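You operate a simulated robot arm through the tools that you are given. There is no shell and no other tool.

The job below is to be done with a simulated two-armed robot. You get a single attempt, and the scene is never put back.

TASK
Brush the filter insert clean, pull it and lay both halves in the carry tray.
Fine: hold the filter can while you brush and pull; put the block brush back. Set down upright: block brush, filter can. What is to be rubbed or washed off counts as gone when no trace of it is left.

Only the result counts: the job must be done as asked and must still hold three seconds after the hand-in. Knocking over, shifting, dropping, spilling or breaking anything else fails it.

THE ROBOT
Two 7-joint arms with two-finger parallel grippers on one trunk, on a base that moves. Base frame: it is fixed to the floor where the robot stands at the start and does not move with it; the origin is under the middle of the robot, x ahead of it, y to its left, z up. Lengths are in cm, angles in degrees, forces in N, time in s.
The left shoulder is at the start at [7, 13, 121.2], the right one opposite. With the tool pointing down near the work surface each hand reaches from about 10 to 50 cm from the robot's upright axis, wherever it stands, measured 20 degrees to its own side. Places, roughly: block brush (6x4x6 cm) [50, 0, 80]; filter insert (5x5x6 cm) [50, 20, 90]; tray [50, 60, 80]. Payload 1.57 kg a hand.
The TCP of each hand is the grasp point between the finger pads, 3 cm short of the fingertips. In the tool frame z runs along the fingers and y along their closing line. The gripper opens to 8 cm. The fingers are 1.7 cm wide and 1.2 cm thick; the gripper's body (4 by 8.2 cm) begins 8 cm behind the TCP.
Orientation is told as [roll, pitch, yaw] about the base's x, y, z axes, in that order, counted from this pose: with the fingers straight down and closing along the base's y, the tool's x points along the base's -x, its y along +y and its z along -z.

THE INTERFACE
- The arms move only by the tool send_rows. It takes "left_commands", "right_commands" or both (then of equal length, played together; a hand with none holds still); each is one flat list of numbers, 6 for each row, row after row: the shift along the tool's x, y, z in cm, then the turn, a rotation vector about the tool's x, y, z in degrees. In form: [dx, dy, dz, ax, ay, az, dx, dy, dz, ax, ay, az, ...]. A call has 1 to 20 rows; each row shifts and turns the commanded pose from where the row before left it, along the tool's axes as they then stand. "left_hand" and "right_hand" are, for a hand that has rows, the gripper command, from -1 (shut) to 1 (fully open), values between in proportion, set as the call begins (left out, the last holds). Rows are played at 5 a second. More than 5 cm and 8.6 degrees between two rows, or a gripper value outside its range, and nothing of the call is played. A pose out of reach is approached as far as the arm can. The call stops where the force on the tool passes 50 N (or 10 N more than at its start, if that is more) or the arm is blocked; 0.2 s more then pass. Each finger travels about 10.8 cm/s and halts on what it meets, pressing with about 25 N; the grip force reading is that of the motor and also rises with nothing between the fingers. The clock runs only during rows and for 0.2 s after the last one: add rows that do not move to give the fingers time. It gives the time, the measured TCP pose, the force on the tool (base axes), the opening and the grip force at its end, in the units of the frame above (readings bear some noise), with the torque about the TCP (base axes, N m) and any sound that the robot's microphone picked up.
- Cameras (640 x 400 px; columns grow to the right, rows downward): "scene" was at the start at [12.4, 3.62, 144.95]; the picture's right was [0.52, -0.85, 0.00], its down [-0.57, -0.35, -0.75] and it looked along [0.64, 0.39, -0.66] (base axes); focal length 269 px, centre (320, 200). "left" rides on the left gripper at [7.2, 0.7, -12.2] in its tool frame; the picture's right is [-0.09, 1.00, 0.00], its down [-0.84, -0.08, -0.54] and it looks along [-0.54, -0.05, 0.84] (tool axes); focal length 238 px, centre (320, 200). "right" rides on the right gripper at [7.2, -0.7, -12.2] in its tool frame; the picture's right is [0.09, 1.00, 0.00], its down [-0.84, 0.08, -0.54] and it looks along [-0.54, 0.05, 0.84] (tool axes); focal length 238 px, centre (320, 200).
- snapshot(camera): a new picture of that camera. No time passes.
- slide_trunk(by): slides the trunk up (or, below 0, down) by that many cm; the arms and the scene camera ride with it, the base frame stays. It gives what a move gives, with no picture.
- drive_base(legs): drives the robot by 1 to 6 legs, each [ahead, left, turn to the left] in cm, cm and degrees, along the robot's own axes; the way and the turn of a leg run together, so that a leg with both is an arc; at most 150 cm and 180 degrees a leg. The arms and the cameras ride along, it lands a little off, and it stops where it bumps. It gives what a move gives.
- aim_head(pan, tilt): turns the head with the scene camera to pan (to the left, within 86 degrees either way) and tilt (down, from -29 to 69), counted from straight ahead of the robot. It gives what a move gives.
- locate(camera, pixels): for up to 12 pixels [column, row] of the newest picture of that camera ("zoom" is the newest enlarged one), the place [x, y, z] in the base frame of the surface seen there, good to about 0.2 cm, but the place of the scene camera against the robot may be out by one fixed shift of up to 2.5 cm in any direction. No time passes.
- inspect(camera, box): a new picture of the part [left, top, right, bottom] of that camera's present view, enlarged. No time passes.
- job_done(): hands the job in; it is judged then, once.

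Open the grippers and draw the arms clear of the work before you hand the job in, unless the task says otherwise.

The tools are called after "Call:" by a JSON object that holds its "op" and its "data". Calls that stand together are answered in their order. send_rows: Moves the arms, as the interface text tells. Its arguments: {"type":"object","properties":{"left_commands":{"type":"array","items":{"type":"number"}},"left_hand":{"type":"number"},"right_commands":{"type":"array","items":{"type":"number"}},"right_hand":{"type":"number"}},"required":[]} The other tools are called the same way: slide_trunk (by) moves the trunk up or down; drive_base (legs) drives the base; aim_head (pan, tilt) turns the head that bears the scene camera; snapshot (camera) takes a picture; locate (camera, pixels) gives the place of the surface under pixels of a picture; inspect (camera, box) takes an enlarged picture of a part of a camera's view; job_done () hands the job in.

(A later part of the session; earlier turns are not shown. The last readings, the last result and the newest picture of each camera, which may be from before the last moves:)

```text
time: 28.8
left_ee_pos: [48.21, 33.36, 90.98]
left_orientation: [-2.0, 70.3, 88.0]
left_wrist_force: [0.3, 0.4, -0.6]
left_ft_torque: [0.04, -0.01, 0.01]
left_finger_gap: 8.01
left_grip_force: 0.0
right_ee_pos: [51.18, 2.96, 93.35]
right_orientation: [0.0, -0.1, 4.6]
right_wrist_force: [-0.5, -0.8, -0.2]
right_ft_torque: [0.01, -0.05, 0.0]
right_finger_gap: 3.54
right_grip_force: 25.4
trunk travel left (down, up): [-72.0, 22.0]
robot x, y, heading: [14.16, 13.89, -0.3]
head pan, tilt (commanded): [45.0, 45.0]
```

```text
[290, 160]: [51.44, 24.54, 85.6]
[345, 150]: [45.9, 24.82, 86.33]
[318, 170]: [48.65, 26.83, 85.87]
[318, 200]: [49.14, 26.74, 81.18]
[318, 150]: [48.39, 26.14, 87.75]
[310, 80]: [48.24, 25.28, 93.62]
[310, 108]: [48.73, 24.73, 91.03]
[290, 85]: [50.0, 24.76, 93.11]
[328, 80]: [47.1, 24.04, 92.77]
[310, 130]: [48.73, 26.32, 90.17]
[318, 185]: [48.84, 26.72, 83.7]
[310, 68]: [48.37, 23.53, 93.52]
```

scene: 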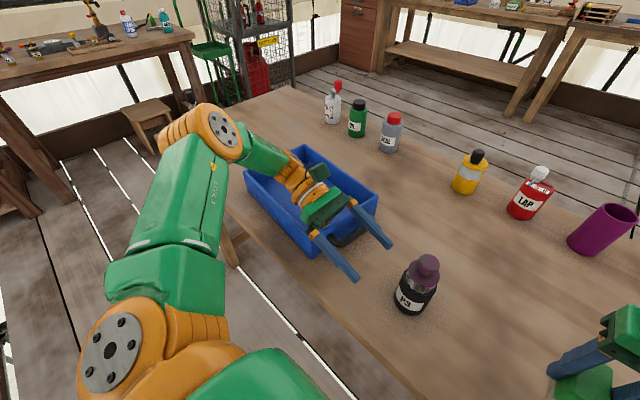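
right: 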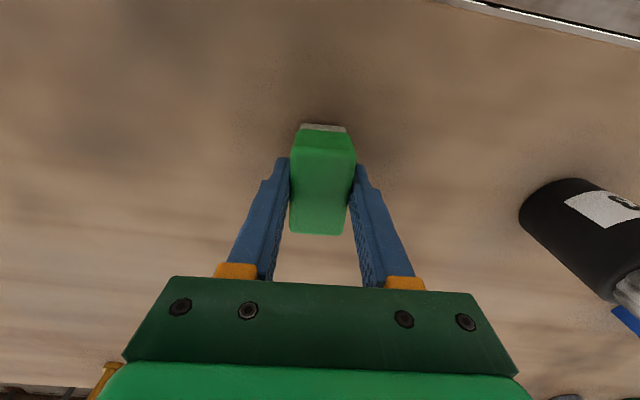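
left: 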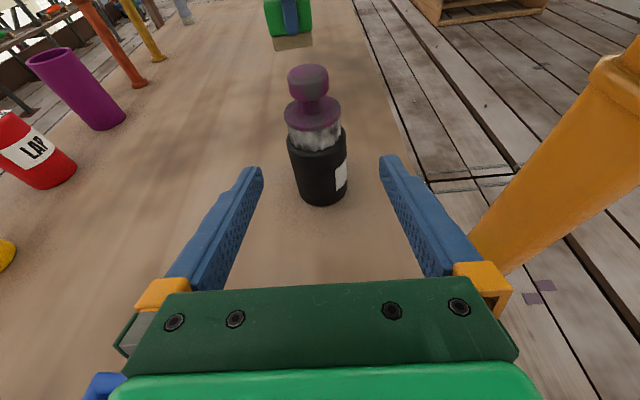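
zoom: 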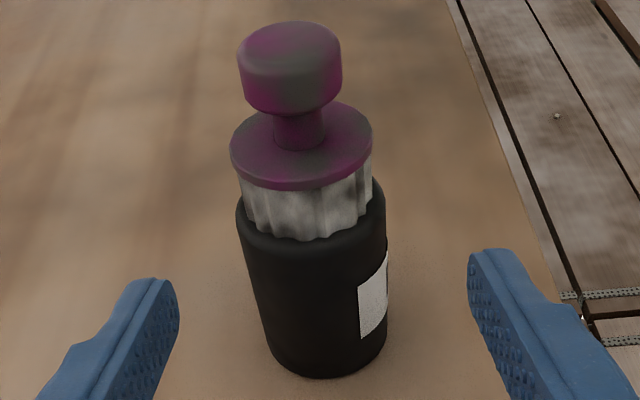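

Surfaces at x=51.44 and 45.9 put the can centre at x≈48.65, y≈24. I let the arm settle for a moment and start forward along the tool by 3 cm to check reach.

Call:
{"op": "send_rows", "data": {"left_commands": [0, 0, 0, 0, 0, 0, 0, 0, 0, 0, 0, 0, -1.3, 0, 1.5, 0, 0, 0, 0, 0, 1.5, 0, 0, 0], "left_hand": 1}}

Call:
{"op": "snapshot", "data": {"camera": "left"}}

```text
time: 29.8
left_ee_pos: [48.48, 31.88, 90.33]
left_orientation: [-1.3, 70.2, 88.6]
left_wrist_force: [-0.3, -0.5, -0.2]
left_ft_torque: [-0.02, 0.02, 0.0]
left_finger_gap: 7.99
left_grip_force: 0.0
left hand out of reach, approached as far as the arm can: row 3
right_ee_pos: [51.4, 2.96, 93.13]
right_orientation: [0.1, 0.0, 4.5]
right_wrist_force: [-0.1, -0.7, -0.5]
right_ft_torque: [-0.02, 0.01, 0.02]
right_finger_gap: 3.53
right_grip_force: 25.0
trunk travel left (down, up): [-72.0, 22.0]
robot x, y, heading: [13.63, 13.88, -0.1]
head pan, tilt (commanded): [45.0, 45.0]
```

```text
taken
```

left: 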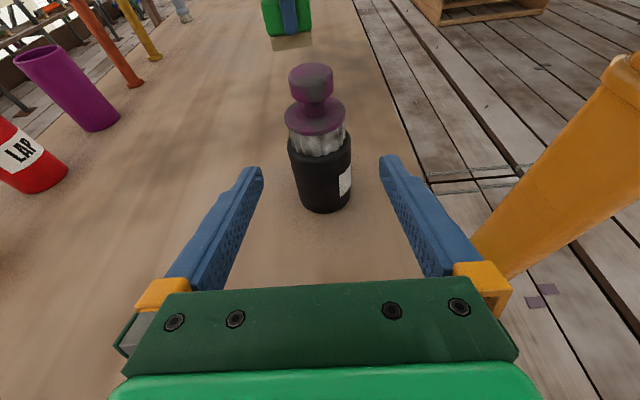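

Forward motion works but lowering by the arm does not. I slide the trunk 1.5 cm lower and go forward 4 cm along the fingers.

Call:
{"op": "slide_trunk", "data": {"by": -1.5}}

Call:
{"op": "send_rows", "data": {"left_commands": [0, 0, 2, 0, 0, 0, 0, 0, 2, 0, 0, 0], "left_hand": 1}}

Call:
{"op": "snapshot", "data": {"camera": "left"}}

Call:
{"op": "snapshot", "data": {"camera": "scene"}}

```text
time: 30.4
left_ee_pos: [48.45, 32.01, 88.75]
left_orientation: [-1.4, 70.2, 88.6]
left_wrist_force: [-0.6, -0.9, -0.4]
left_ft_torque: [0.03, 0.02, 0.01]
left_finger_gap: 8.01
left_grip_force: 0.1
right_ee_pos: [51.52, 2.82, 91.51]
right_orientation: [0.0, 0.0, 4.6]
right_wrist_force: [0.9, 0.2, -0.6]
right_ft_torque: [-0.02, 0.0, -0.01]
right_finger_gap: 3.55
right_grip_force: 25.0
trunk travel left (down, up): [-70.5, 23.5]
robot x, y, heading: [13.87, 14.23, 0.1]
head pan, tilt (commanded): [45.0, 45.0]
```

```text
time: 31.1
left_ee_pos: [48.91, 28.28, 87.67]
left_orientation: [-1.4, 70.0, 88.7]
left_wrist_force: [-0.2, 0.0, 0.9]
left_ft_torque: [0.01, -0.02, 0.01]
left_finger_gap: 8.0
left_grip_force: 0.1
left hand out of reach, approached as far as the arm can: row 2
right_ee_pos: [51.66, 2.77, 91.47]
right_orientation: [0.2, 0.0, 4.5]
right_wrist_force: [-0.6, 0.3, 0.4]
right_ft_torque: [0.0, 0.05, -0.03]
right_finger_gap: 3.53
right_grip_force: 25.3
trunk travel left (down, up): [-70.5, 23.5]
robot x, y, heading: [13.92, 14.31, 0.1]
head pan, tilt (commanded): [45.0, 45.0]
```

```text
taken
```

left: 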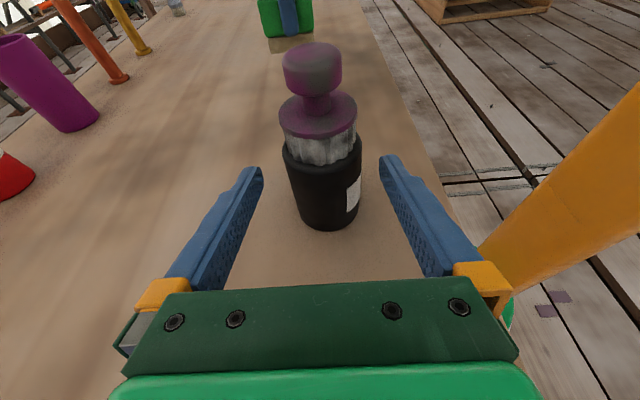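

```text
taken
```

scene: 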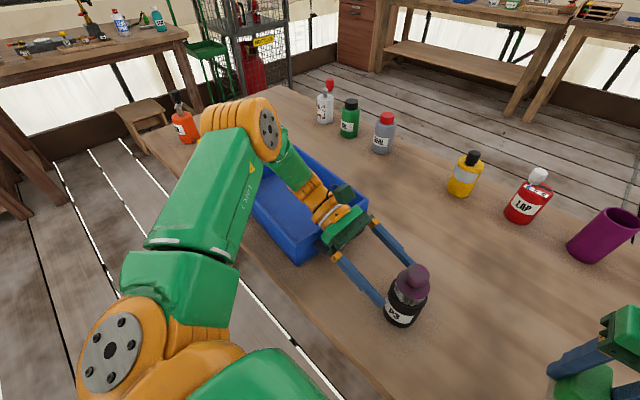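

Again at a joint limit: relative to the shoulder the left can't go lower. I raise both hands by arm (left 5, right 12) and then lower the trunk 6.5, which frees the forearm.

Call:
{"op": "send_rows", "data": {"left_commands": [1.57, 0, -0.57, 0, 0, 0, 1.57, 0, -0.57, 0, 0, 0, 1.56, 0, -0.57, 0, 0, 0], "right_commands": [0, 0, -4, 0, 0, 0, 0, 0, -4, 0, 0, 0, 0, 0, -4, 0, 0, 0], "left_hand": 1, "right_hand": -1}}

Call:
{"op": "slide_trunk", "data": {"by": -6.5}}

Call:
{"op": "snapshot", "data": {"camera": "left"}}

Call:
{"op": "snapshot", "data": {"camera": "scene"}}

```text
time: 31.9
left_ee_pos: [48.68, 28.56, 92.9]
left_orientation: [-1.5, 70.4, 88.5]
left_wrist_force: [-1.0, 0.2, 0.3]
left_ft_torque: [0.02, -0.03, 0.02]
left_finger_gap: 8.01
left_grip_force: 0.1
right_ee_pos: [51.27, 3.08, 103.68]
right_orientation: [0.0, -0.1, 4.5]
right_wrist_force: [-0.4, 0.0, -0.8]
right_ft_torque: [-0.01, -0.04, 0.04]
right_finger_gap: 3.53
right_grip_force: 25.3
trunk travel left (down, up): [-70.5, 23.5]
robot x, y, heading: [13.88, 14.1, 0.1]
head pan, tilt (commanded): [45.0, 45.0]
```

```text
time: 32.9
left_ee_pos: [48.7, 28.42, 86.31]
left_orientation: [-1.4, 70.3, 88.6]
left_wrist_force: [0.7, -0.5, -0.4]
left_ft_torque: [0.03, 0.0, 0.03]
left_finger_gap: 7.99
left_grip_force: 0.0
right_ee_pos: [51.46, 2.97, 97.2]
right_orientation: [0.1, -0.1, 4.5]
right_wrist_force: [0.8, 0.4, -0.7]
right_ft_torque: [0.0, 0.02, 0.0]
right_finger_gap: 3.53
right_grip_force: 25.3
trunk travel left (down, up): [-64.0, 30.0]
robot x, y, heading: [14.04, 13.89, -0.1]
head pan, tilt (commanded): [45.0, 45.0]
```

```text
taken
```

left: 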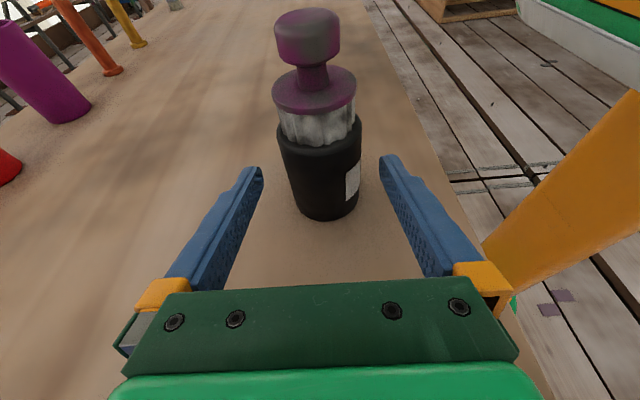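

```text
taken
```

scene: 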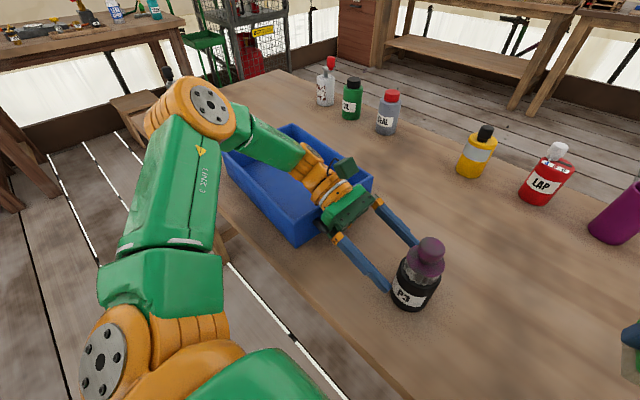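

The left TCP is at (48.7,28.4,86.3) with the can centred. I go forward 4.4 cm so the TCP is on the can axis at z≈85.7.

Call:
{"op": "send_rows", "data": {"left_commands": [0.47, 0, 1.45, 0, 0, 0, 0.47, 0, 1.45, 0, 0, 0, 0, 0, 1.44, 0, 0, 0], "left_hand": 1}}

Call:
{"op": "snapshot", "data": {"camera": "left"}}

Call:
{"op": "snapshot", "data": {"camera": "scene"}}

```text
time: 33.7
left_ee_pos: [48.81, 23.99, 85.87]
left_orientation: [-1.3, 70.2, 88.7]
left_wrist_force: [-0.3, 0.2, -0.3]
left_ft_torque: [-0.01, 0.03, 0.03]
left_finger_gap: 8.02
left_grip_force: 0.2
right_ee_pos: [51.41, 2.91, 97.06]
right_orientation: [0.0, 0.0, 4.4]
right_wrist_force: [0.2, 0.4, -1.0]
right_ft_torque: [0.03, 0.01, 0.01]
right_finger_gap: 3.53
right_grip_force: 24.9
trunk travel left (down, up): [-64.0, 30.0]
robot x, y, heading: [13.92, 13.97, -0.1]
head pan, tilt (commanded): [45.0, 45.0]
```

```text
taken
```

left: 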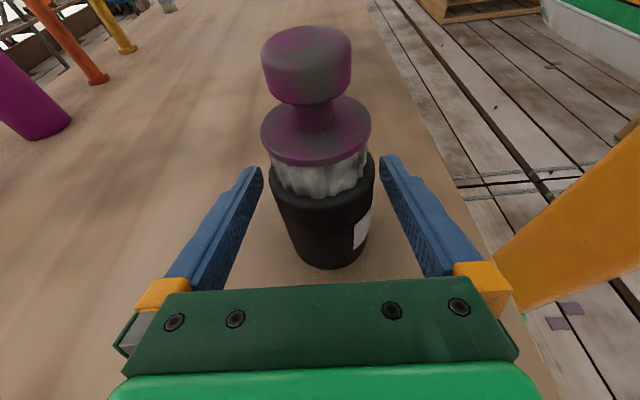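

```text
taken
```

scene: 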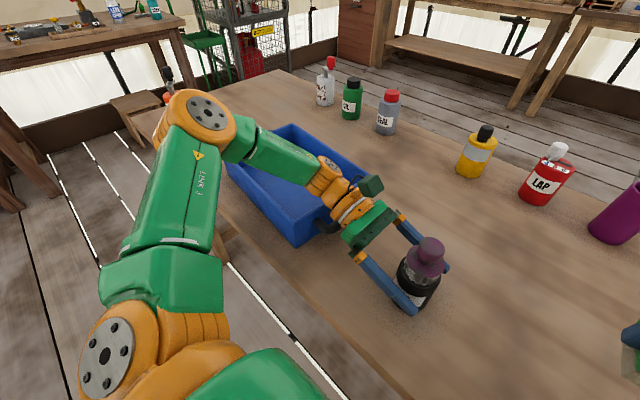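

The can stands between the fingers, TCP on its axis at (48.8,24.0,85.9). I close the left gripper on it.

Call:
{"op": "send_rows", "data": {"left_commands": [0, 0, 0, 0, 0, 0, 0, 0, 0, 0, 0, 0, 0, 0, 0, 0, 0, 0, 0, 0, 0, 0, 0, 0], "left_hand": -1}}

Call:
{"op": "snapshot", "data": {"camera": "left"}}

Call:
{"op": "snapshot", "data": {"camera": "scene"}}

Call:
{"op": "snapshot", "data": {"camera": "right"}}

```text
time: 34.7
left_ee_pos: [48.75, 24.01, 85.89]
left_orientation: [-1.4, 70.2, 88.6]
left_wrist_force: [0.8, -0.6, 1.7]
left_ft_torque: [-0.06, 0.08, 0.0]
left_finger_gap: 5.68
left_grip_force: 25.4
right_ee_pos: [51.38, 2.99, 97.09]
right_orientation: [0.0, 0.1, 4.5]
right_wrist_force: [0.3, -0.1, 0.3]
right_ft_torque: [-0.02, 0.04, -0.02]
right_finger_gap: 3.55
right_grip_force: 25.2
trunk travel left (down, up): [-64.0, 30.0]
robot x, y, heading: [13.51, 13.95, 0.0]
head pan, tilt (commanded): [45.0, 45.0]
```

```text
taken
```

left: 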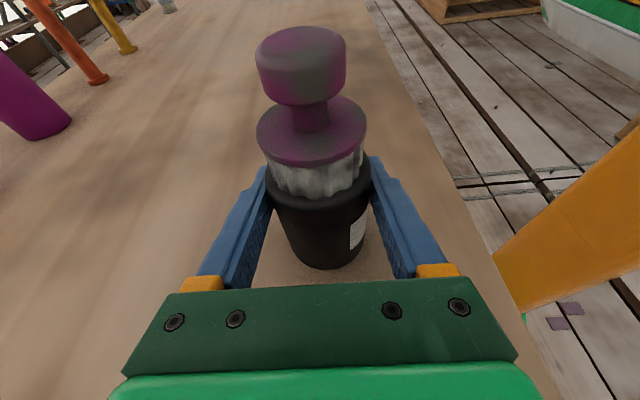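

```text
taken
```

scene: 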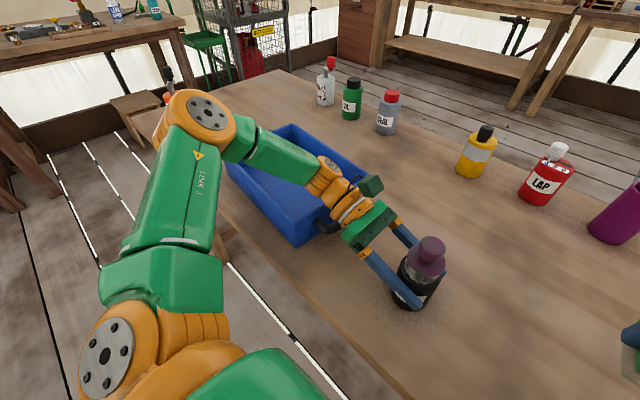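

```text
taken
```

right: 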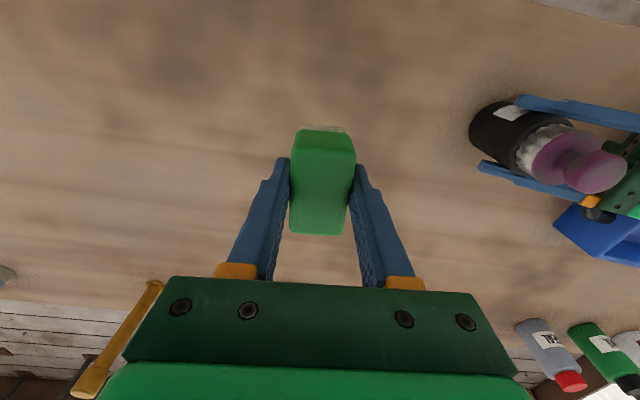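

Can held (gap 5.68, 25 N). Now I bring the brush over the knob: right hand up 8, then across to about (48.7,24,105), squaring its yaw to 0; head aimed at the can.

Call:
{"op": "aim_head", "data": {"pan": 12, "tilt": 52}}

Call:
{"op": "send_rows", "data": {"right_commands": [0, 0, -4, 0, 0, 4.4, 0, 0, -4, 0, 0, 0, 0.54, 4.2, 0, 0, 0, 0, 0.54, 4.2, 0, 0, 0, 0, 0.54, 4.2, 0, 0, 0, 0, 0.54, 4.2, 0, 0, 0, 0, 0.54, 4.2, 0, 0, 0, 0], "right_hand": -1}}

Call:
{"op": "snapshot", "data": {"camera": "scene"}}

Call:
{"op": "snapshot", "data": {"camera": "left"}}

Call:
{"op": "snapshot", "data": {"camera": "right"}}

```text
time: 35.7
left_ee_pos: [48.77, 24.03, 85.78]
left_orientation: [-1.5, 70.2, 88.5]
left_wrist_force: [0.0, 0.2, 2.7]
left_ft_torque: [-0.03, 0.1, 0.01]
left_finger_gap: 5.7
left_grip_force: 24.9
right_ee_pos: [51.48, 2.85, 97.12]
right_orientation: [0.1, 0.0, 4.4]
right_wrist_force: [-0.6, 0.7, 0.1]
right_ft_torque: [0.0, 0.02, 0.03]
right_finger_gap: 3.55
right_grip_force: 24.7
trunk travel left (down, up): [-64.0, 30.0]
robot x, y, heading: [13.64, 13.84, 0.2]
head pan, tilt (commanded): [12.0, 52.0]
```

```text
time: 37.3
left_ee_pos: [48.71, 24.14, 85.87]
left_orientation: [-1.4, 70.2, 88.6]
left_wrist_force: [-0.9, 0.4, 4.9]
left_ft_torque: [-0.05, 0.23, -0.01]
left_finger_gap: 5.69
left_grip_force: 25.3
right_ee_pos: [49.37, 17.48, 101.1]
right_orientation: [0.6, 0.4, -0.5]
right_wrist_force: [0.0, -0.4, -0.3]
right_ft_torque: [0.03, 0.0, 0.0]
right_finger_gap: 3.55
right_grip_force: 24.9
right hand out of reach, approached as far as the arm can: row 4, 5, 6, 7
trunk travel left (down, up): [-64.0, 30.0]
robot x, y, heading: [13.56, 14.37, 0.3]
head pan, tilt (commanded): [12.0, 52.0]
```

```text
taken
```

scene: 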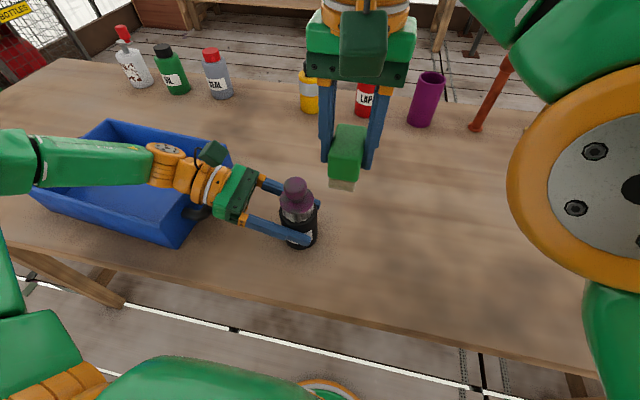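

```text
taken
```

left: 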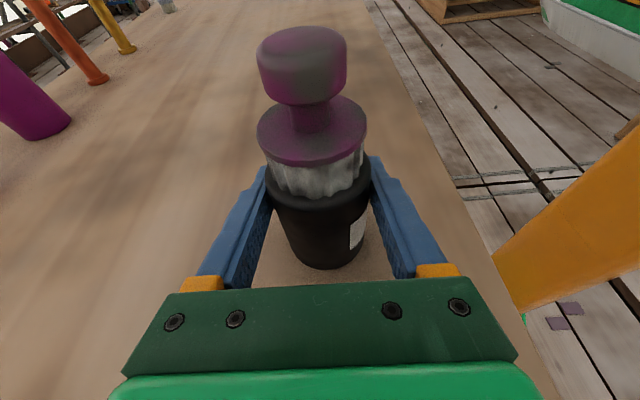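

```text
taken
```

right: 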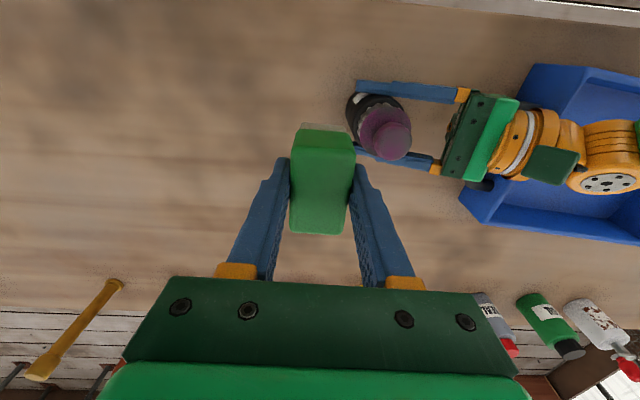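

The right arm can't reach that far left at this height (stopped at (49.4,17.5,101)). I'll move the right hand back out, then lift the held can 1.5 cm and carry it toward the robot's midline, trying two small steps first.

Call:
{"op": "send_rows", "data": {"right_commands": [0, -4, 0, 0, 0, 0, 0, -4, 0, 0, 0, 0, 0, -4, 0, 0, 0, 0, 0, -3, 0, 0, 0, 0], "right_hand": -1}}

Call:
{"op": "send_rows", "data": {"left_commands": [0.7, 0, -0.25, 0, 0, 0, 0.7, 0, -0.25, 0, 0, 0, 0.68, 1, 1.88, 0, 0, 0, 0.68, 1, 1.88, 0, 0, 0], "left_hand": -1}}

Call:
{"op": "snapshot", "data": {"camera": "scene"}}

```text
time: 38.3
left_ee_pos: [48.73, 23.97, 85.73]
left_orientation: [-1.5, 70.1, 88.4]
left_wrist_force: [-0.9, -1.1, 2.8]
left_ft_torque: [-0.11, 0.13, 0.04]
left_finger_gap: 5.68
left_grip_force: 25.1
right_ee_pos: [49.15, 2.55, 101.13]
right_orientation: [0.0, -0.1, 0.0]
right_wrist_force: [0.2, 0.1, 0.4]
right_ft_torque: [-0.01, 0.01, 0.0]
right_finger_gap: 3.54
right_grip_force: 25.0
trunk travel left (down, up): [-64.0, 30.0]
robot x, y, heading: [13.94, 14.14, -0.1]
head pan, tilt (commanded): [12.0, 52.0]
```

```text
time: 39.3
left_ee_pos: [46.75, 19.99, 87.27]
left_orientation: [-1.4, 70.2, 88.5]
left_wrist_force: [0.6, -0.6, -0.7]
left_ft_torque: [0.03, 0.01, 0.02]
left_finger_gap: 5.67
left_grip_force: 25.0
right_ee_pos: [49.23, 2.61, 101.17]
right_orientation: [0.0, -0.1, 0.1]
right_wrist_force: [-0.1, -0.1, -1.0]
right_ft_torque: [0.02, 0.0, 0.02]
right_finger_gap: 3.52
right_grip_force: 25.4
trunk travel left (down, up): [-64.0, 30.0]
robot x, y, heading: [13.34, 14.29, 0.3]
head pan, tilt (commanded): [12.0, 52.0]
```

```text
taken
```

scene: 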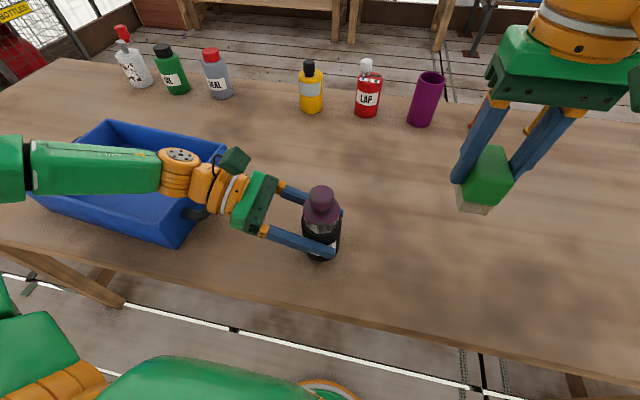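

The can came along fine (left at (46.8,20,87.3)). I carry it two more steps to about (44.8,16) and set it down upright, still held.

Call:
{"op": "send_rows", "data": {"left_commands": [0.68, 1, 1.88, 0, 0, 0, 0.68, 1, 1.88, 0, 0, 0, -0.65, 0, 0.24, 0, 0, 0, -0.65, 0, 0.24, 0, 0, 0, -0.1, 0, 0.03, 0, 0, 0], "left_hand": -1}}

Call:
{"op": "snapshot", "data": {"camera": "scene"}}

Call:
{"op": "snapshot", "data": {"camera": "right"}}

```text
time: 40.5
left_ee_pos: [44.83, 16.18, 85.89]
left_orientation: [-1.6, 70.3, 88.5]
left_wrist_force: [2.7, -0.8, 9.5]
left_ft_torque: [0.0, 0.16, -0.02]
left_finger_gap: 5.69
left_grip_force: 24.9
right_ee_pos: [49.21, 2.64, 101.14]
right_orientation: [0.0, 0.0, 0.1]
right_wrist_force: [-0.4, -0.4, -0.5]
right_ft_torque: [0.0, 0.0, -0.01]
right_finger_gap: 3.54
right_grip_force: 25.2
trunk travel left (down, up): [-64.0, 30.0]
robot x, y, heading: [13.86, 13.99, 0.2]
head pan, tilt (commanded): [12.0, 52.0]
```

```text
taken
```

scene: 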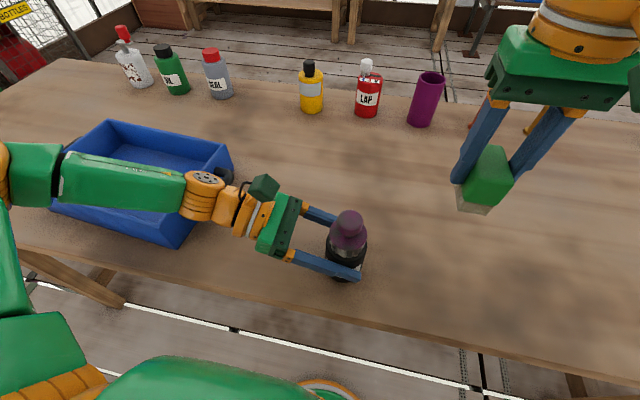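

```text
taken
```

right: 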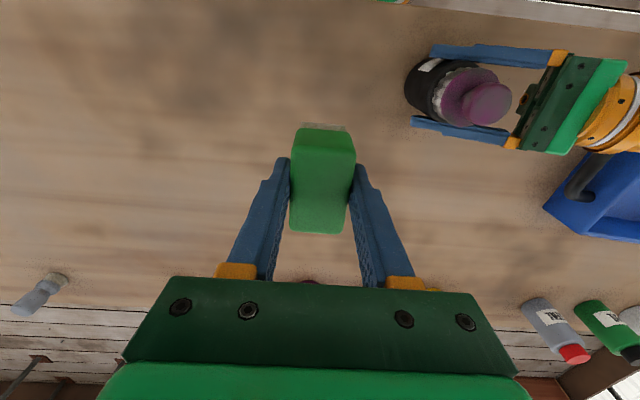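

The can stands on the table again, held, at about (44.7,16.1). I measure the knob in the right view, then bring the brush over it.

Call:
{"op": "locate", "data": {"camera": "right", "pixels": [[490, 102], [470, 102], [508, 102], [490, 85], [490, 120], [465, 85], [450, 95], [425, 90]]}}

Call:
{"op": "send_rows", "data": {"right_commands": [1.12, 3.38, 0, 0, 0, 0, 1.12, 3.38, 0, 0, 0, 0, 1.12, 3.38, 0, 0, 0, 0, 1.12, 3.36, 0, 0, 0, 0], "right_hand": -1}}

Call:
{"op": "snapshot", "data": {"camera": "left"}}

Call:
{"op": "snapshot", "data": {"camera": "scene"}}

```text
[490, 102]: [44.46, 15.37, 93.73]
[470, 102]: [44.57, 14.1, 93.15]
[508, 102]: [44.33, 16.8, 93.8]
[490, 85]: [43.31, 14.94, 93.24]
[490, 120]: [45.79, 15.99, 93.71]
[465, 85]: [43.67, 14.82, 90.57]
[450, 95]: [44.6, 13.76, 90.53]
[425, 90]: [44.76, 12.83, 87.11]
```

```text
time: 41.5
left_ee_pos: [44.7, 16.05, 85.81]
left_orientation: [-1.6, 70.4, 88.4]
left_wrist_force: [5.4, 1.0, 19.6]
left_ft_torque: [0.06, 0.22, -0.02]
left_finger_gap: 5.71
left_grip_force: 25.0
right_ee_pos: [44.46, 16.2, 100.93]
right_orientation: [-0.1, -0.1, 0.0]
right_wrist_force: [-0.1, -0.9, -0.5]
right_ft_torque: [-0.02, 0.02, -0.02]
right_finger_gap: 3.55
right_grip_force: 24.7
trunk travel left (down, up): [-64.0, 30.0]
robot x, y, heading: [13.53, 13.73, -0.0]
head pan, tilt (commanded): [12.0, 52.0]
```

```text
taken
```

left: 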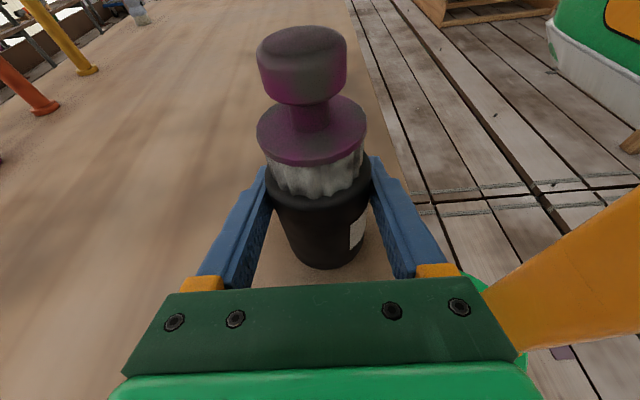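

```text
taken
```

scene: 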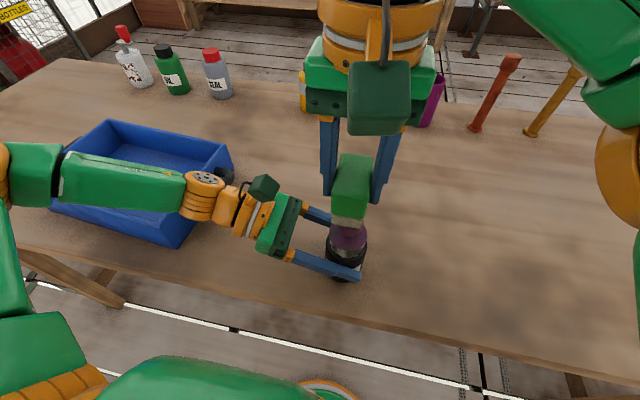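

The brush hangs 2 cm above the knob (right TCP (44.5,16.2,100.9)). The left presses down with 19.6 N, so I ease it up 0.25 cm while lowering the brush by 2 cm to touch the knob top.

Call:
{"op": "send_rows", "data": {"left_commands": [0.12, 0, -0.04, 0, 0, 0, 0.12, 0, -0.04, 0, 0, 0, 0, 0, 0, 0, 0, 0, 0, 0, 0, 0, 0, 0], "right_commands": [0, 0, 0, 0, 0, 0, 0, 0, 1, 0, 0, 0, 0, 0, 0.6, 0, 0, 0, 0, 0, 0.4, 0, 0, 0], "left_hand": -1, "right_hand": -1}}

Call:
{"op": "snapshot", "data": {"camera": "left"}}

```text
time: 42.5
left_ee_pos: [44.8, 16.08, 85.86]
left_orientation: [-1.2, 70.3, 88.7]
left_wrist_force: [0.1, 0.0, -2.2]
left_ft_torque: [-0.01, -0.03, -0.01]
left_finger_gap: 5.7
left_grip_force: 24.9
right_ee_pos: [44.51, 16.29, 99.04]
right_orientation: [0.0, 0.0, 0.0]
right_wrist_force: [0.6, 0.5, -1.0]
right_ft_torque: [0.01, 0.0, 0.01]
right_finger_gap: 3.53
right_grip_force: 25.3
trunk travel left (down, up): [-64.0, 30.0]
robot x, y, heading: [13.3, 14.5, 0.1]
head pan, tilt (commanded): [12.0, 52.0]
```

```text
taken
```

left: 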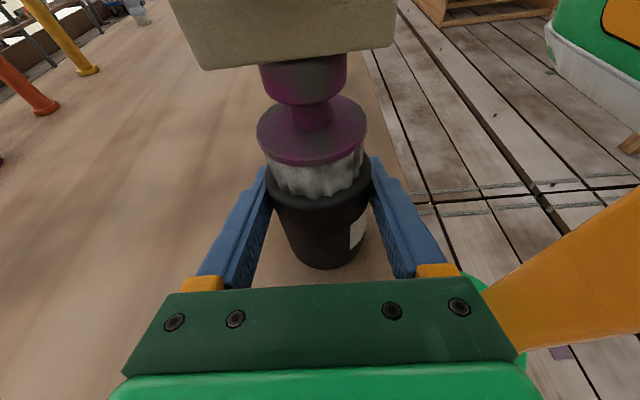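

The brush's bristles are just above the knob (left view, brush lower edge at row ~60). I lower 0.3 cm more in small steps to feel contact.

Call:
{"op": "send_rows", "data": {"right_commands": [0, 0, 0.15, 0, 0, 0, 0, 0, 0.15, 0, 0, 0, 0, 0, 0, 0, 0, 0], "right_hand": -1}}

Call:
{"op": "inspect", "data": {"camera": "scene", "box": [290, 140, 430, 290]}}

```text
time: 43.3
left_ee_pos: [44.78, 16.1, 85.78]
left_orientation: [-1.2, 70.2, 88.6]
left_wrist_force: [-0.2, 0.9, -23.2]
left_ft_torque: [-0.05, 0.28, 0.02]
left_finger_gap: 5.69
left_grip_force: 24.4
right_ee_pos: [44.71, 16.22, 98.58]
right_orientation: [0.0, 0.1, 0.0]
right_wrist_force: [0.0, -1.3, 20.9]
right_ft_torque: [-0.09, -0.18, -0.03]
right_finger_gap: 3.55
right_grip_force: 24.9
trunk travel left (down, up): [-64.0, 30.0]
robot x, y, heading: [13.98, 13.97, 0.2]
head pan, tilt (commanded): [12.0, 52.0]
```

```text
2.67 times, centred on (360, 215) of scene
```

zoom: 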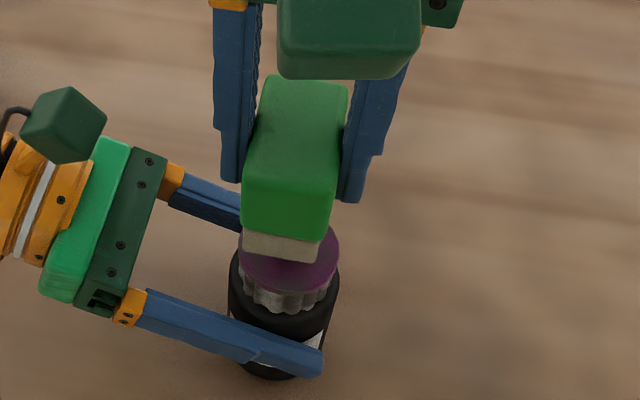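

Contact at TCP z≈98.6 with 21 N. I ease up 0.1 cm and sweep the brush back and forth in x and y over the knob top.

Call:
{"op": "send_rows", "data": {"right_commands": [0, 0, -0.1, 0, 0, 0, 1, 0, 0, 0, 0, 0, 1, 0, 0, 0, 0, 0, -1, 0, 0, 0, 0, 0, -1, 0, 0, 0, 0, 0, -1, 0, 0, 0, 0, 0, -1, 0, 0, 0, 0, 0, 1, 0, 0, 0, 0, 0, 1, 0, 0, 0, 0, 0, 0, 1, 0, 0, 0, 0, 0, 0.6, 0, 0, 0, 0, 0, -1, 0, 0, 0, 0, 0, -1, 0, 0, 0, 0, 0, -1, 0, 0, 0, 0, 0, -0.6, 0, 0, 0, 0, 0, 1, 0, 0, 0, 0, 0, 1, 0, 0, 0, 0], "right_hand": -1}}

Call:
{"op": "snapshot", "data": {"camera": "left"}}

Call:
{"op": "snapshot", "data": {"camera": "scene"}}

```text
time: 46.9
left_ee_pos: [44.83, 15.98, 85.97]
left_orientation: [-1.4, 70.2, 88.6]
left_wrist_force: [0.1, 0.2, 1.0]
left_ft_torque: [0.03, 0.02, 0.01]
left_finger_gap: 5.69
left_grip_force: 25.1
right_ee_pos: [44.6, 16.15, 98.78]
right_orientation: [0.0, 0.0, -0.1]
right_wrist_force: [0.1, -0.6, -0.2]
right_ft_torque: [0.01, 0.02, 0.02]
right_finger_gap: 3.52
right_grip_force: 25.4
trunk travel left (down, up): [-64.0, 30.0]
robot x, y, heading: [13.54, 13.75, 0.3]
head pan, tilt (commanded): [12.0, 52.0]
```

```text
taken
```

left: 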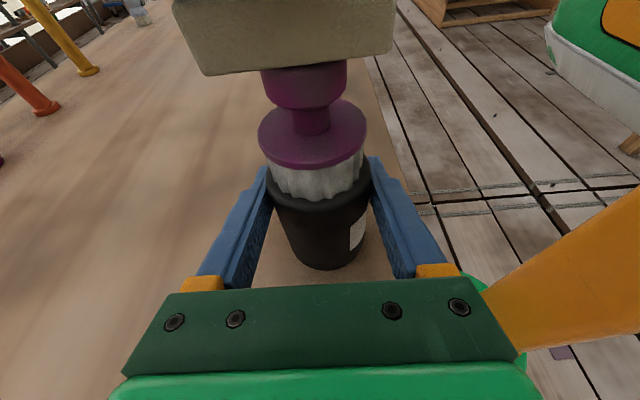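

```text
taken
```

scene: 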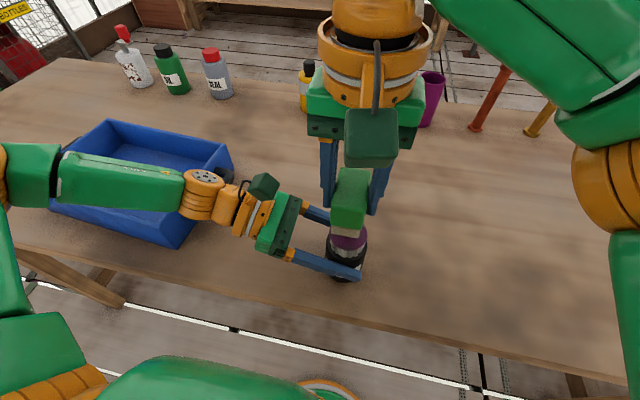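

The insert looks much cleaner overall (purple vivid, pleats whiter). I enlarge to check for traces.

Call:
{"op": "inspect", "data": {"camera": "left", "box": [240, 50, 390, 210]}}

```text
2.50 times, centred on (315, 130) of left
```

zoom: 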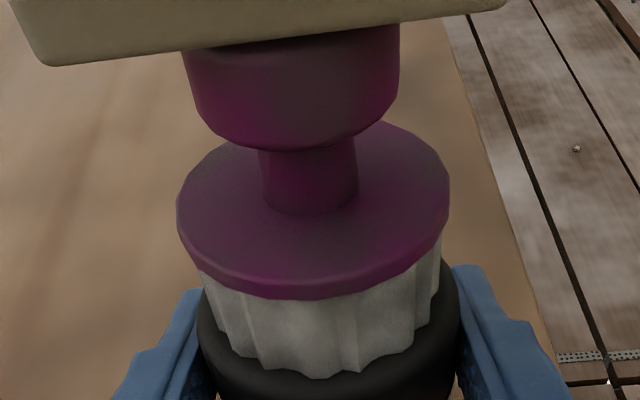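

Faint grey remains, fading evenly with rubbing. Contact has gone to zero force, so I press 0.12 cm lower and do more strokes.

Call:
{"op": "send_rows", "data": {"right_commands": [0, 0, 0.12, 0, 0, 0, 1, 0, 0, 0, 0, 0, 1, 0, 0, 0, 0, 0, -1, 0, 0, 0, 0, 0, -1, 0, 0, 0, 0, 0, -1, 0, 0, 0, 0, 0, -1, 0, 0, 0, 0, 0, 1, 0, 0, 0, 0, 0, 1, 0, 0, 0, 0, 0, 1, 0, 0, 0, 0, 0, 1, 0, 0, 0, 0, 0, -1, 0, 0, 0, 0, 0, -1, 0, 0, 0, 0, 0, -1, 0, 0, 0, 0, 0, -1, 0, 0, 0, 0, 0, 1, 0, 0, 0, 0, 0, 1, 0, 0, 0, 0, 0], "right_hand": -1}}

Call:
{"op": "inspect", "data": {"camera": "left", "box": [240, 50, 390, 210]}}

```text
time: 50.5
left_ee_pos: [44.83, 16.05, 86.02]
left_orientation: [-1.5, 70.3, 88.5]
left_wrist_force: [-2.9, 0.3, -3.1]
left_ft_torque: [0.01, -0.03, -0.01]
left_finger_gap: 5.68
left_grip_force: 25.1
right_ee_pos: [44.72, 16.27, 98.82]
right_orientation: [0.1, -0.1, -0.1]
right_wrist_force: [2.5, -0.1, 5.5]
right_ft_torque: [-0.01, -0.24, 0.03]
right_finger_gap: 3.53
right_grip_force: 25.2
trunk travel left (down, up): [-64.0, 30.0]
robot x, y, heading: [13.77, 14.25, 0.1]
head pan, tilt (commanded): [12.0, 52.0]
```

```text
2.50 times, centred on (315, 130) of left
```

zoom: 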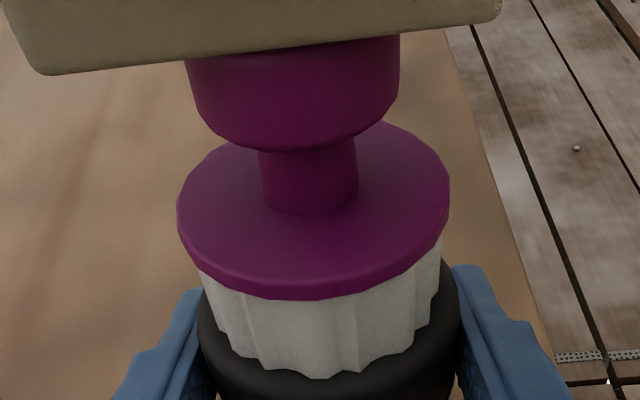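

It looks clean now, evenly purple with white pleats. I add another set of strokes to be sure nothing remains, then lift the brush to check in full light.

Call:
{"op": "send_rows", "data": {"right_commands": [1, 0, 0.02, 0, 0, 0, 1, 0, 0, 0, 0, 0, -1, 0, 0, 0, 0, 0, -1, 0, 0, 0, 0, 0, -1, 0, 0, 0, 0, 0, -1, 0, 0, 0, 0, 0, 1, 0, 0, 0, 0, 0, 1, 0, 0, 0, 0, 0, 1, 0, 0, 0, 0, 0, 1, 0, 0, 0, 0, 0, -1, 0, 0, 0, 0, 0, -1, 0, 0, 0, 0, 0, -1, 0, 0, 0, 0, 0, -1, 0, 0, 0, 0, 0, 1, 0, 0, 0, 0, 0, 1, 0, 0, 0, 0, 0, 0, 0, -1.5, 0, 0, 0], "right_hand": -1}}

Call:
{"op": "inspect", "data": {"camera": "left", "box": [240, 10, 390, 210]}}

```text
time: 54.1
left_ee_pos: [44.86, 15.99, 85.97]
left_orientation: [-1.5, 70.0, 88.3]
left_wrist_force: [-0.2, 0.4, 1.7]
left_ft_torque: [0.0, 0.09, 0.04]
left_finger_gap: 5.7
left_grip_force: 25.0
right_ee_pos: [44.65, 16.26, 100.27]
right_orientation: [0.0, 0.1, 0.2]
right_wrist_force: [0.0, 0.0, -1.5]
right_ft_torque: [0.01, -0.01, 0.0]
right_finger_gap: 3.53
right_grip_force: 25.0
trunk travel left (down, up): [-64.0, 30.0]
robot x, y, heading: [13.77, 14.1, -0.1]
head pan, tilt (commanded): [12.0, 52.0]
```

```text
2.00 times, centred on (315, 110) of left
```

zoom: 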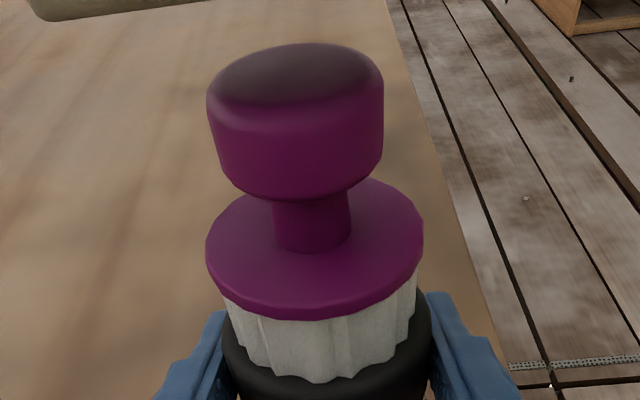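

Now uniformly purple; only the brush's shadow darkens the top. I take the brush back over its original spot (47.6,3.0) and look at the insert again unshadowed.

Call:
{"op": "send_rows", "data": {"right_commands": [-0.74, -3.3, 0, 0, 0, 0, -0.74, -3.3, 0, 0, 0, 0, -0.74, -3.3, 0, 0, 0, -2.2, -0.74, -3.3, 0, 0, 0, -2.2], "right_hand": -1}}

Call:
{"op": "inspect", "data": {"camera": "left", "box": [240, 10, 390, 210]}}

Call:
{"op": "snapshot", "data": {"camera": "scene"}}

Call:
{"op": "inspect", "data": {"camera": "scene", "box": [310, 190, 400, 290]}}

Call:
{"op": "snapshot", "data": {"camera": "right"}}

```text
time: 55.1
left_ee_pos: [44.79, 15.86, 85.93]
left_orientation: [-1.4, 70.2, 88.5]
left_wrist_force: [0.0, -1.3, 3.1]
left_ft_torque: [-0.09, 0.1, 0.0]
left_finger_gap: 5.69
left_grip_force: 24.9
right_ee_pos: [47.79, 2.9, 100.18]
right_orientation: [0.0, 0.0, 4.4]
right_wrist_force: [0.4, -0.3, -0.6]
right_ft_torque: [0.0, 0.0, -0.02]
right_finger_gap: 3.53
right_grip_force: 25.2
trunk travel left (down, up): [-64.0, 30.0]
robot x, y, heading: [13.56, 14.03, 0.2]
head pan, tilt (commanded): [12.0, 52.0]
```

```text
2.00 times, centred on (315, 110) of left
```

zoom: 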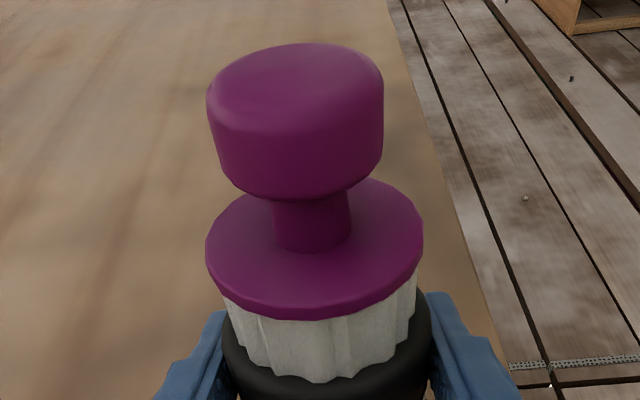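

```text
taken
```

scene: 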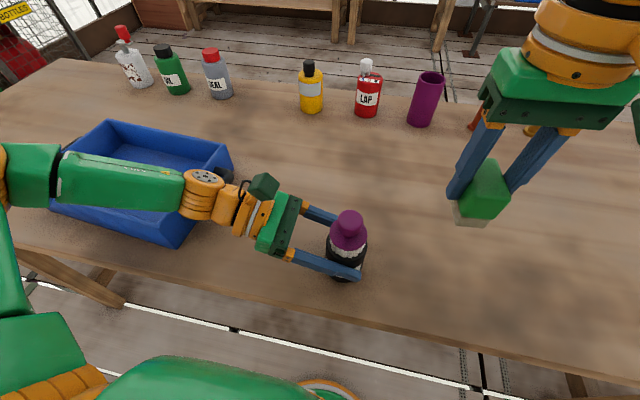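

```text
4.00 times, centred on (355, 240) of scene
```

zoom: 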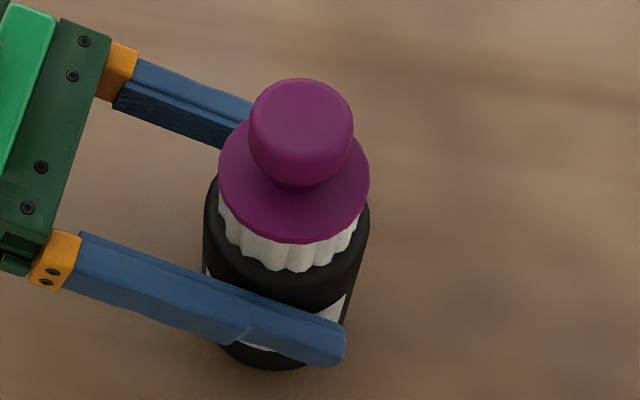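

```text
taken
```

right: 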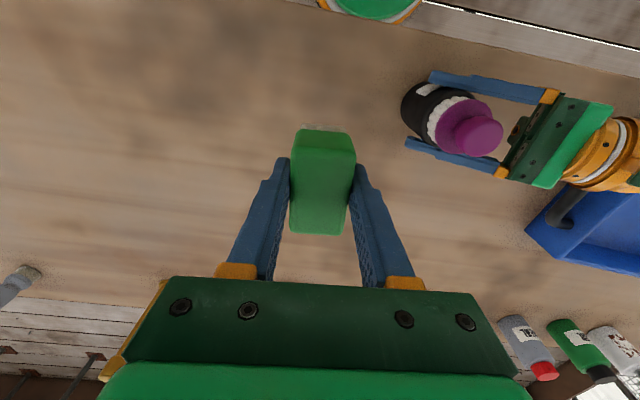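

No trace is left from any view. Now I lower the brush to its original spot, stopping just above the table.

Call:
{"op": "send_rows", "data": {"right_commands": [0.18, 0.12, 4, 0, 0, 0, 0, 0, 4, 0, 0, 0, 0, 0, 4, 0, 0, 0, 0, 0, 2, 0, 0, 0, 0, 0, 0.7, 0, 0, 0], "right_hand": -1}}

Call:
{"op": "snapshot", "data": {"camera": "right"}}

Call:
{"op": "inspect", "data": {"camera": "scene", "box": [400, 200, 560, 300]}}

```text
time: 56.3
left_ee_pos: [44.72, 16.08, 86.09]
left_orientation: [-1.6, 70.2, 88.5]
left_wrist_force: [-0.7, 0.4, 3.0]
left_ft_torque: [-0.06, 0.14, -0.01]
left_finger_gap: 5.7
left_grip_force: 25.0
right_ee_pos: [47.54, 3.19, 85.5]
right_orientation: [0.1, -0.1, 4.4]
right_wrist_force: [0.2, 0.1, -1.7]
right_ft_torque: [0.02, -0.02, -0.03]
right_finger_gap: 3.55
right_grip_force: 25.0
trunk travel left (down, up): [-64.0, 30.0]
robot x, y, heading: [13.47, 14.0, 0.3]
head pan, tilt (commanded): [12.0, 52.0]
```

```text
taken
```

right: 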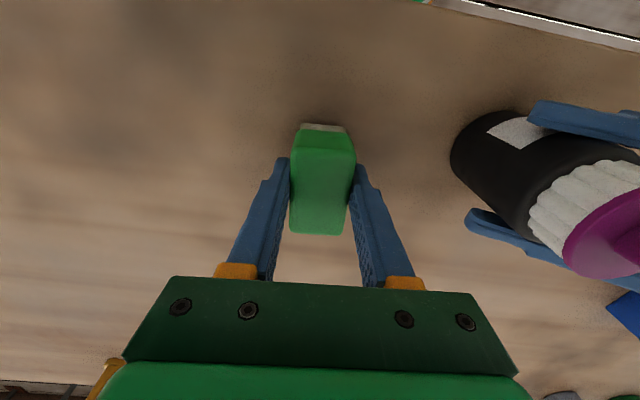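

```text
4.00 times, centred on (480, 250) of scene
```

zoom: 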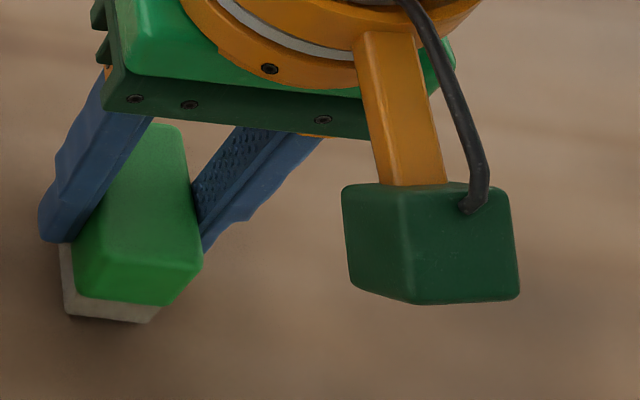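

The right is at (47.5,3.2,85.5), brush about 0.4 cm above the table, upright. I lower it in small steps until contact shows in the force.

Call:
{"op": "send_rows", "data": {"right_commands": [0, 0, 0.15, 0, 0, 0, 0, 0, 0.15, 0, 0, 0, 0, 0, 0.1, 0, 0, 0], "right_hand": -1}}

```text
time: 57.1
left_ee_pos: [44.7, 15.97, 86.02]
left_orientation: [-1.6, 70.2, 88.5]
left_wrist_force: [-0.7, 0.1, 2.8]
left_ft_torque: [0.01, 0.16, 0.02]
left_finger_gap: 5.69
left_grip_force: 24.7
right_ee_pos: [47.59, 3.11, 85.29]
right_orientation: [0.0, -0.1, 4.5]
right_wrist_force: [0.4, 1.1, -0.1]
right_ft_torque: [-0.01, -0.02, -0.01]
right_finger_gap: 3.53
right_grip_force: 24.6
trunk travel left (down, up): [-64.0, 30.0]
robot x, y, heading: [13.56, 14.31, 0.2]
head pan, tilt (commanded): [12.0, 52.0]
```

No contact yet at z 85.29; I continue down 0.25 cm more in small steps.

Call:
{"op": "send_rows", "data": {"right_commands": [0, 0, 0.1, 0, 0, 0, 0, 0, 0.1, 0, 0, 0, 0, 0, 0.05, 0, 0, 0, 0, 0, 0, 0, 0, 0], "right_hand": -1}}

```text
time: 58.1
left_ee_pos: [44.59, 15.92, 85.96]
left_orientation: [-1.6, 70.2, 88.2]
left_wrist_force: [0.0, 0.3, -2.1]
left_ft_torque: [0.0, 0.0, -0.01]
left_finger_gap: 5.73
left_grip_force: 24.5
right_ee_pos: [47.51, 3.12, 85.07]
right_orientation: [0.0, -0.1, 4.4]
right_wrist_force: [4.4, -2.8, 24.5]
right_ft_torque: [-0.13, -0.11, -0.06]
right_finger_gap: 3.57
right_grip_force: 25.3
trunk travel left (down, up): [-64.0, 30.0]
robot x, y, heading: [14.01, 13.98, -0.1]
head pan, tilt (commanded): [12.0, 52.0]
```

The brush is on the table (24.5 N at z=85.07). I ease up 0.08 cm and open the right gripper, then check.

Call:
{"op": "send_rows", "data": {"right_commands": [0, 0, -0.08, 0, 0, 0, 0, 0, 0, 0, 0, 0], "right_hand": -1}}

Call:
{"op": "send_rows", "data": {"right_commands": [0, 0, 0, 0, 0, 0, 0, 0, 0, 0, 0, 0, 0, 0, 0, 0, 0, 0], "right_hand": 1}}

Call:
{"op": "snapshot", "data": {"camera": "right"}}

```text
time: 58.7
left_ee_pos: [44.61, 16.0, 86.04]
left_orientation: [-1.6, 70.2, 88.2]
left_wrist_force: [0.0, -0.1, -1.4]
left_ft_torque: [-0.01, -0.03, 0.0]
left_finger_gap: 5.71
left_grip_force: 24.6
right_ee_pos: [47.36, 3.18, 85.03]
right_orientation: [0.0, -0.1, 4.6]
right_wrist_force: [4.7, -1.9, 16.5]
right_ft_torque: [-0.05, -0.33, -0.01]
right_finger_gap: 3.53
right_grip_force: 24.5
trunk travel left (down, up): [-64.0, 30.0]
robot x, y, heading: [13.83, 14.18, 0.2]
head pan, tilt (commanded): [12.0, 52.0]
```

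```text
time: 59.5
left_ee_pos: [44.69, 15.97, 86.02]
left_orientation: [-1.4, 70.1, 88.5]
left_wrist_force: [-0.5, -0.3, 2.2]
left_ft_torque: [-0.05, 0.19, 0.01]
left_finger_gap: 5.7
left_grip_force: 24.7
right_ee_pos: [47.57, 3.22, 84.97]
right_orientation: [0.0, 0.1, 4.5]
right_wrist_force: [0.1, 0.0, -0.1]
right_ft_torque: [0.0, -0.01, 0.0]
right_finger_gap: 8.0
right_grip_force: 0.1
trunk travel left (down, up): [-64.0, 30.0]
robot x, y, heading: [13.55, 14.02, 0.1]
head pan, tilt (commanded): [12.0, 52.0]
```

```text
taken
```

right: 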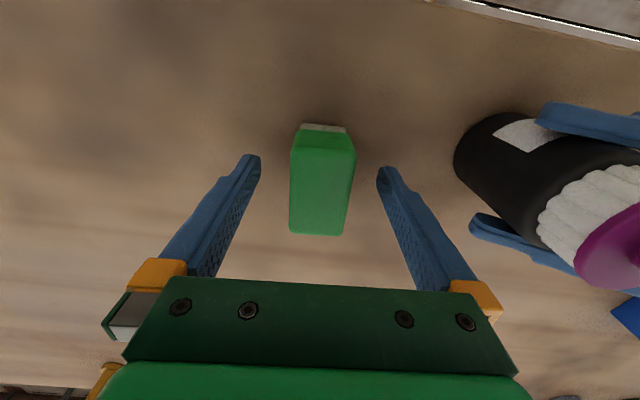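

The brush stands free, upright in its place, fingers clear both sides. I raise the right hand straight up 13 cm.

Call:
{"op": "send_rows", "data": {"right_commands": [0, 0, -1.5, 0, 0, 0, 0, 0, -3.5, 0, 0, 0, 0, 0, -4, 0, 0, 0, 0, 0, -4, 0, 0, 4.4], "right_hand": 1}}

Call:
{"op": "snapshot", "data": {"camera": "right"}}

Call:
{"op": "snapshot", "data": {"camera": "scene"}}

```text
time: 60.5
left_ee_pos: [44.8, 16.09, 85.95]
left_orientation: [-1.6, 70.2, 88.3]
left_wrist_force: [-0.7, 0.2, 2.5]
left_ft_torque: [0.03, 0.15, -0.02]
left_finger_gap: 5.69
left_grip_force: 24.9
right_ee_pos: [47.5, 3.16, 98.01]
right_orientation: [0.0, 0.0, 0.1]
right_wrist_force: [-0.1, 0.6, 0.8]
right_ft_torque: [0.02, 0.04, -0.03]
right_finger_gap: 8.01
right_grip_force: 0.0
trunk travel left (down, up): [-64.0, 30.0]
robot x, y, heading: [13.56, 14.36, 0.1]
head pan, tilt (commanded): [12.0, 52.0]
```

```text
taken
```

right: 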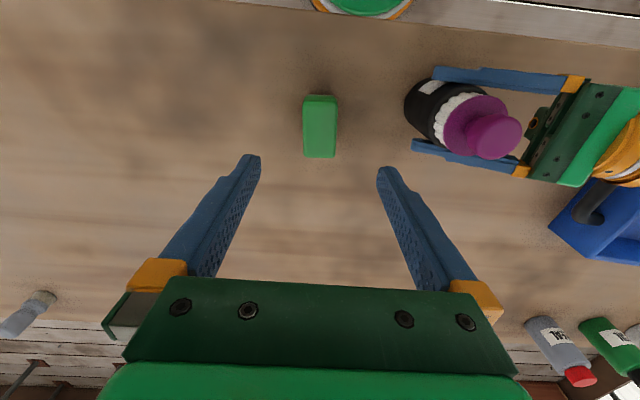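

```text
taken
```

scene: 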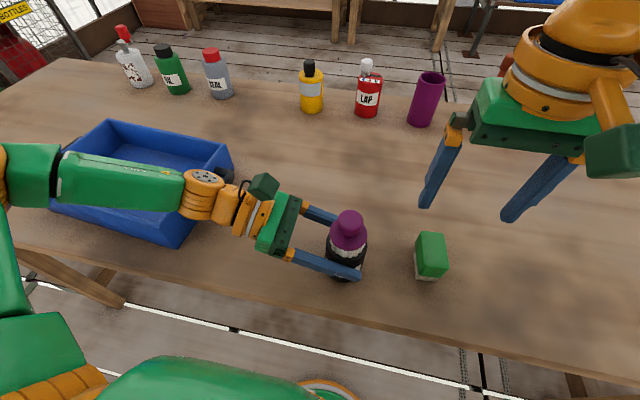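

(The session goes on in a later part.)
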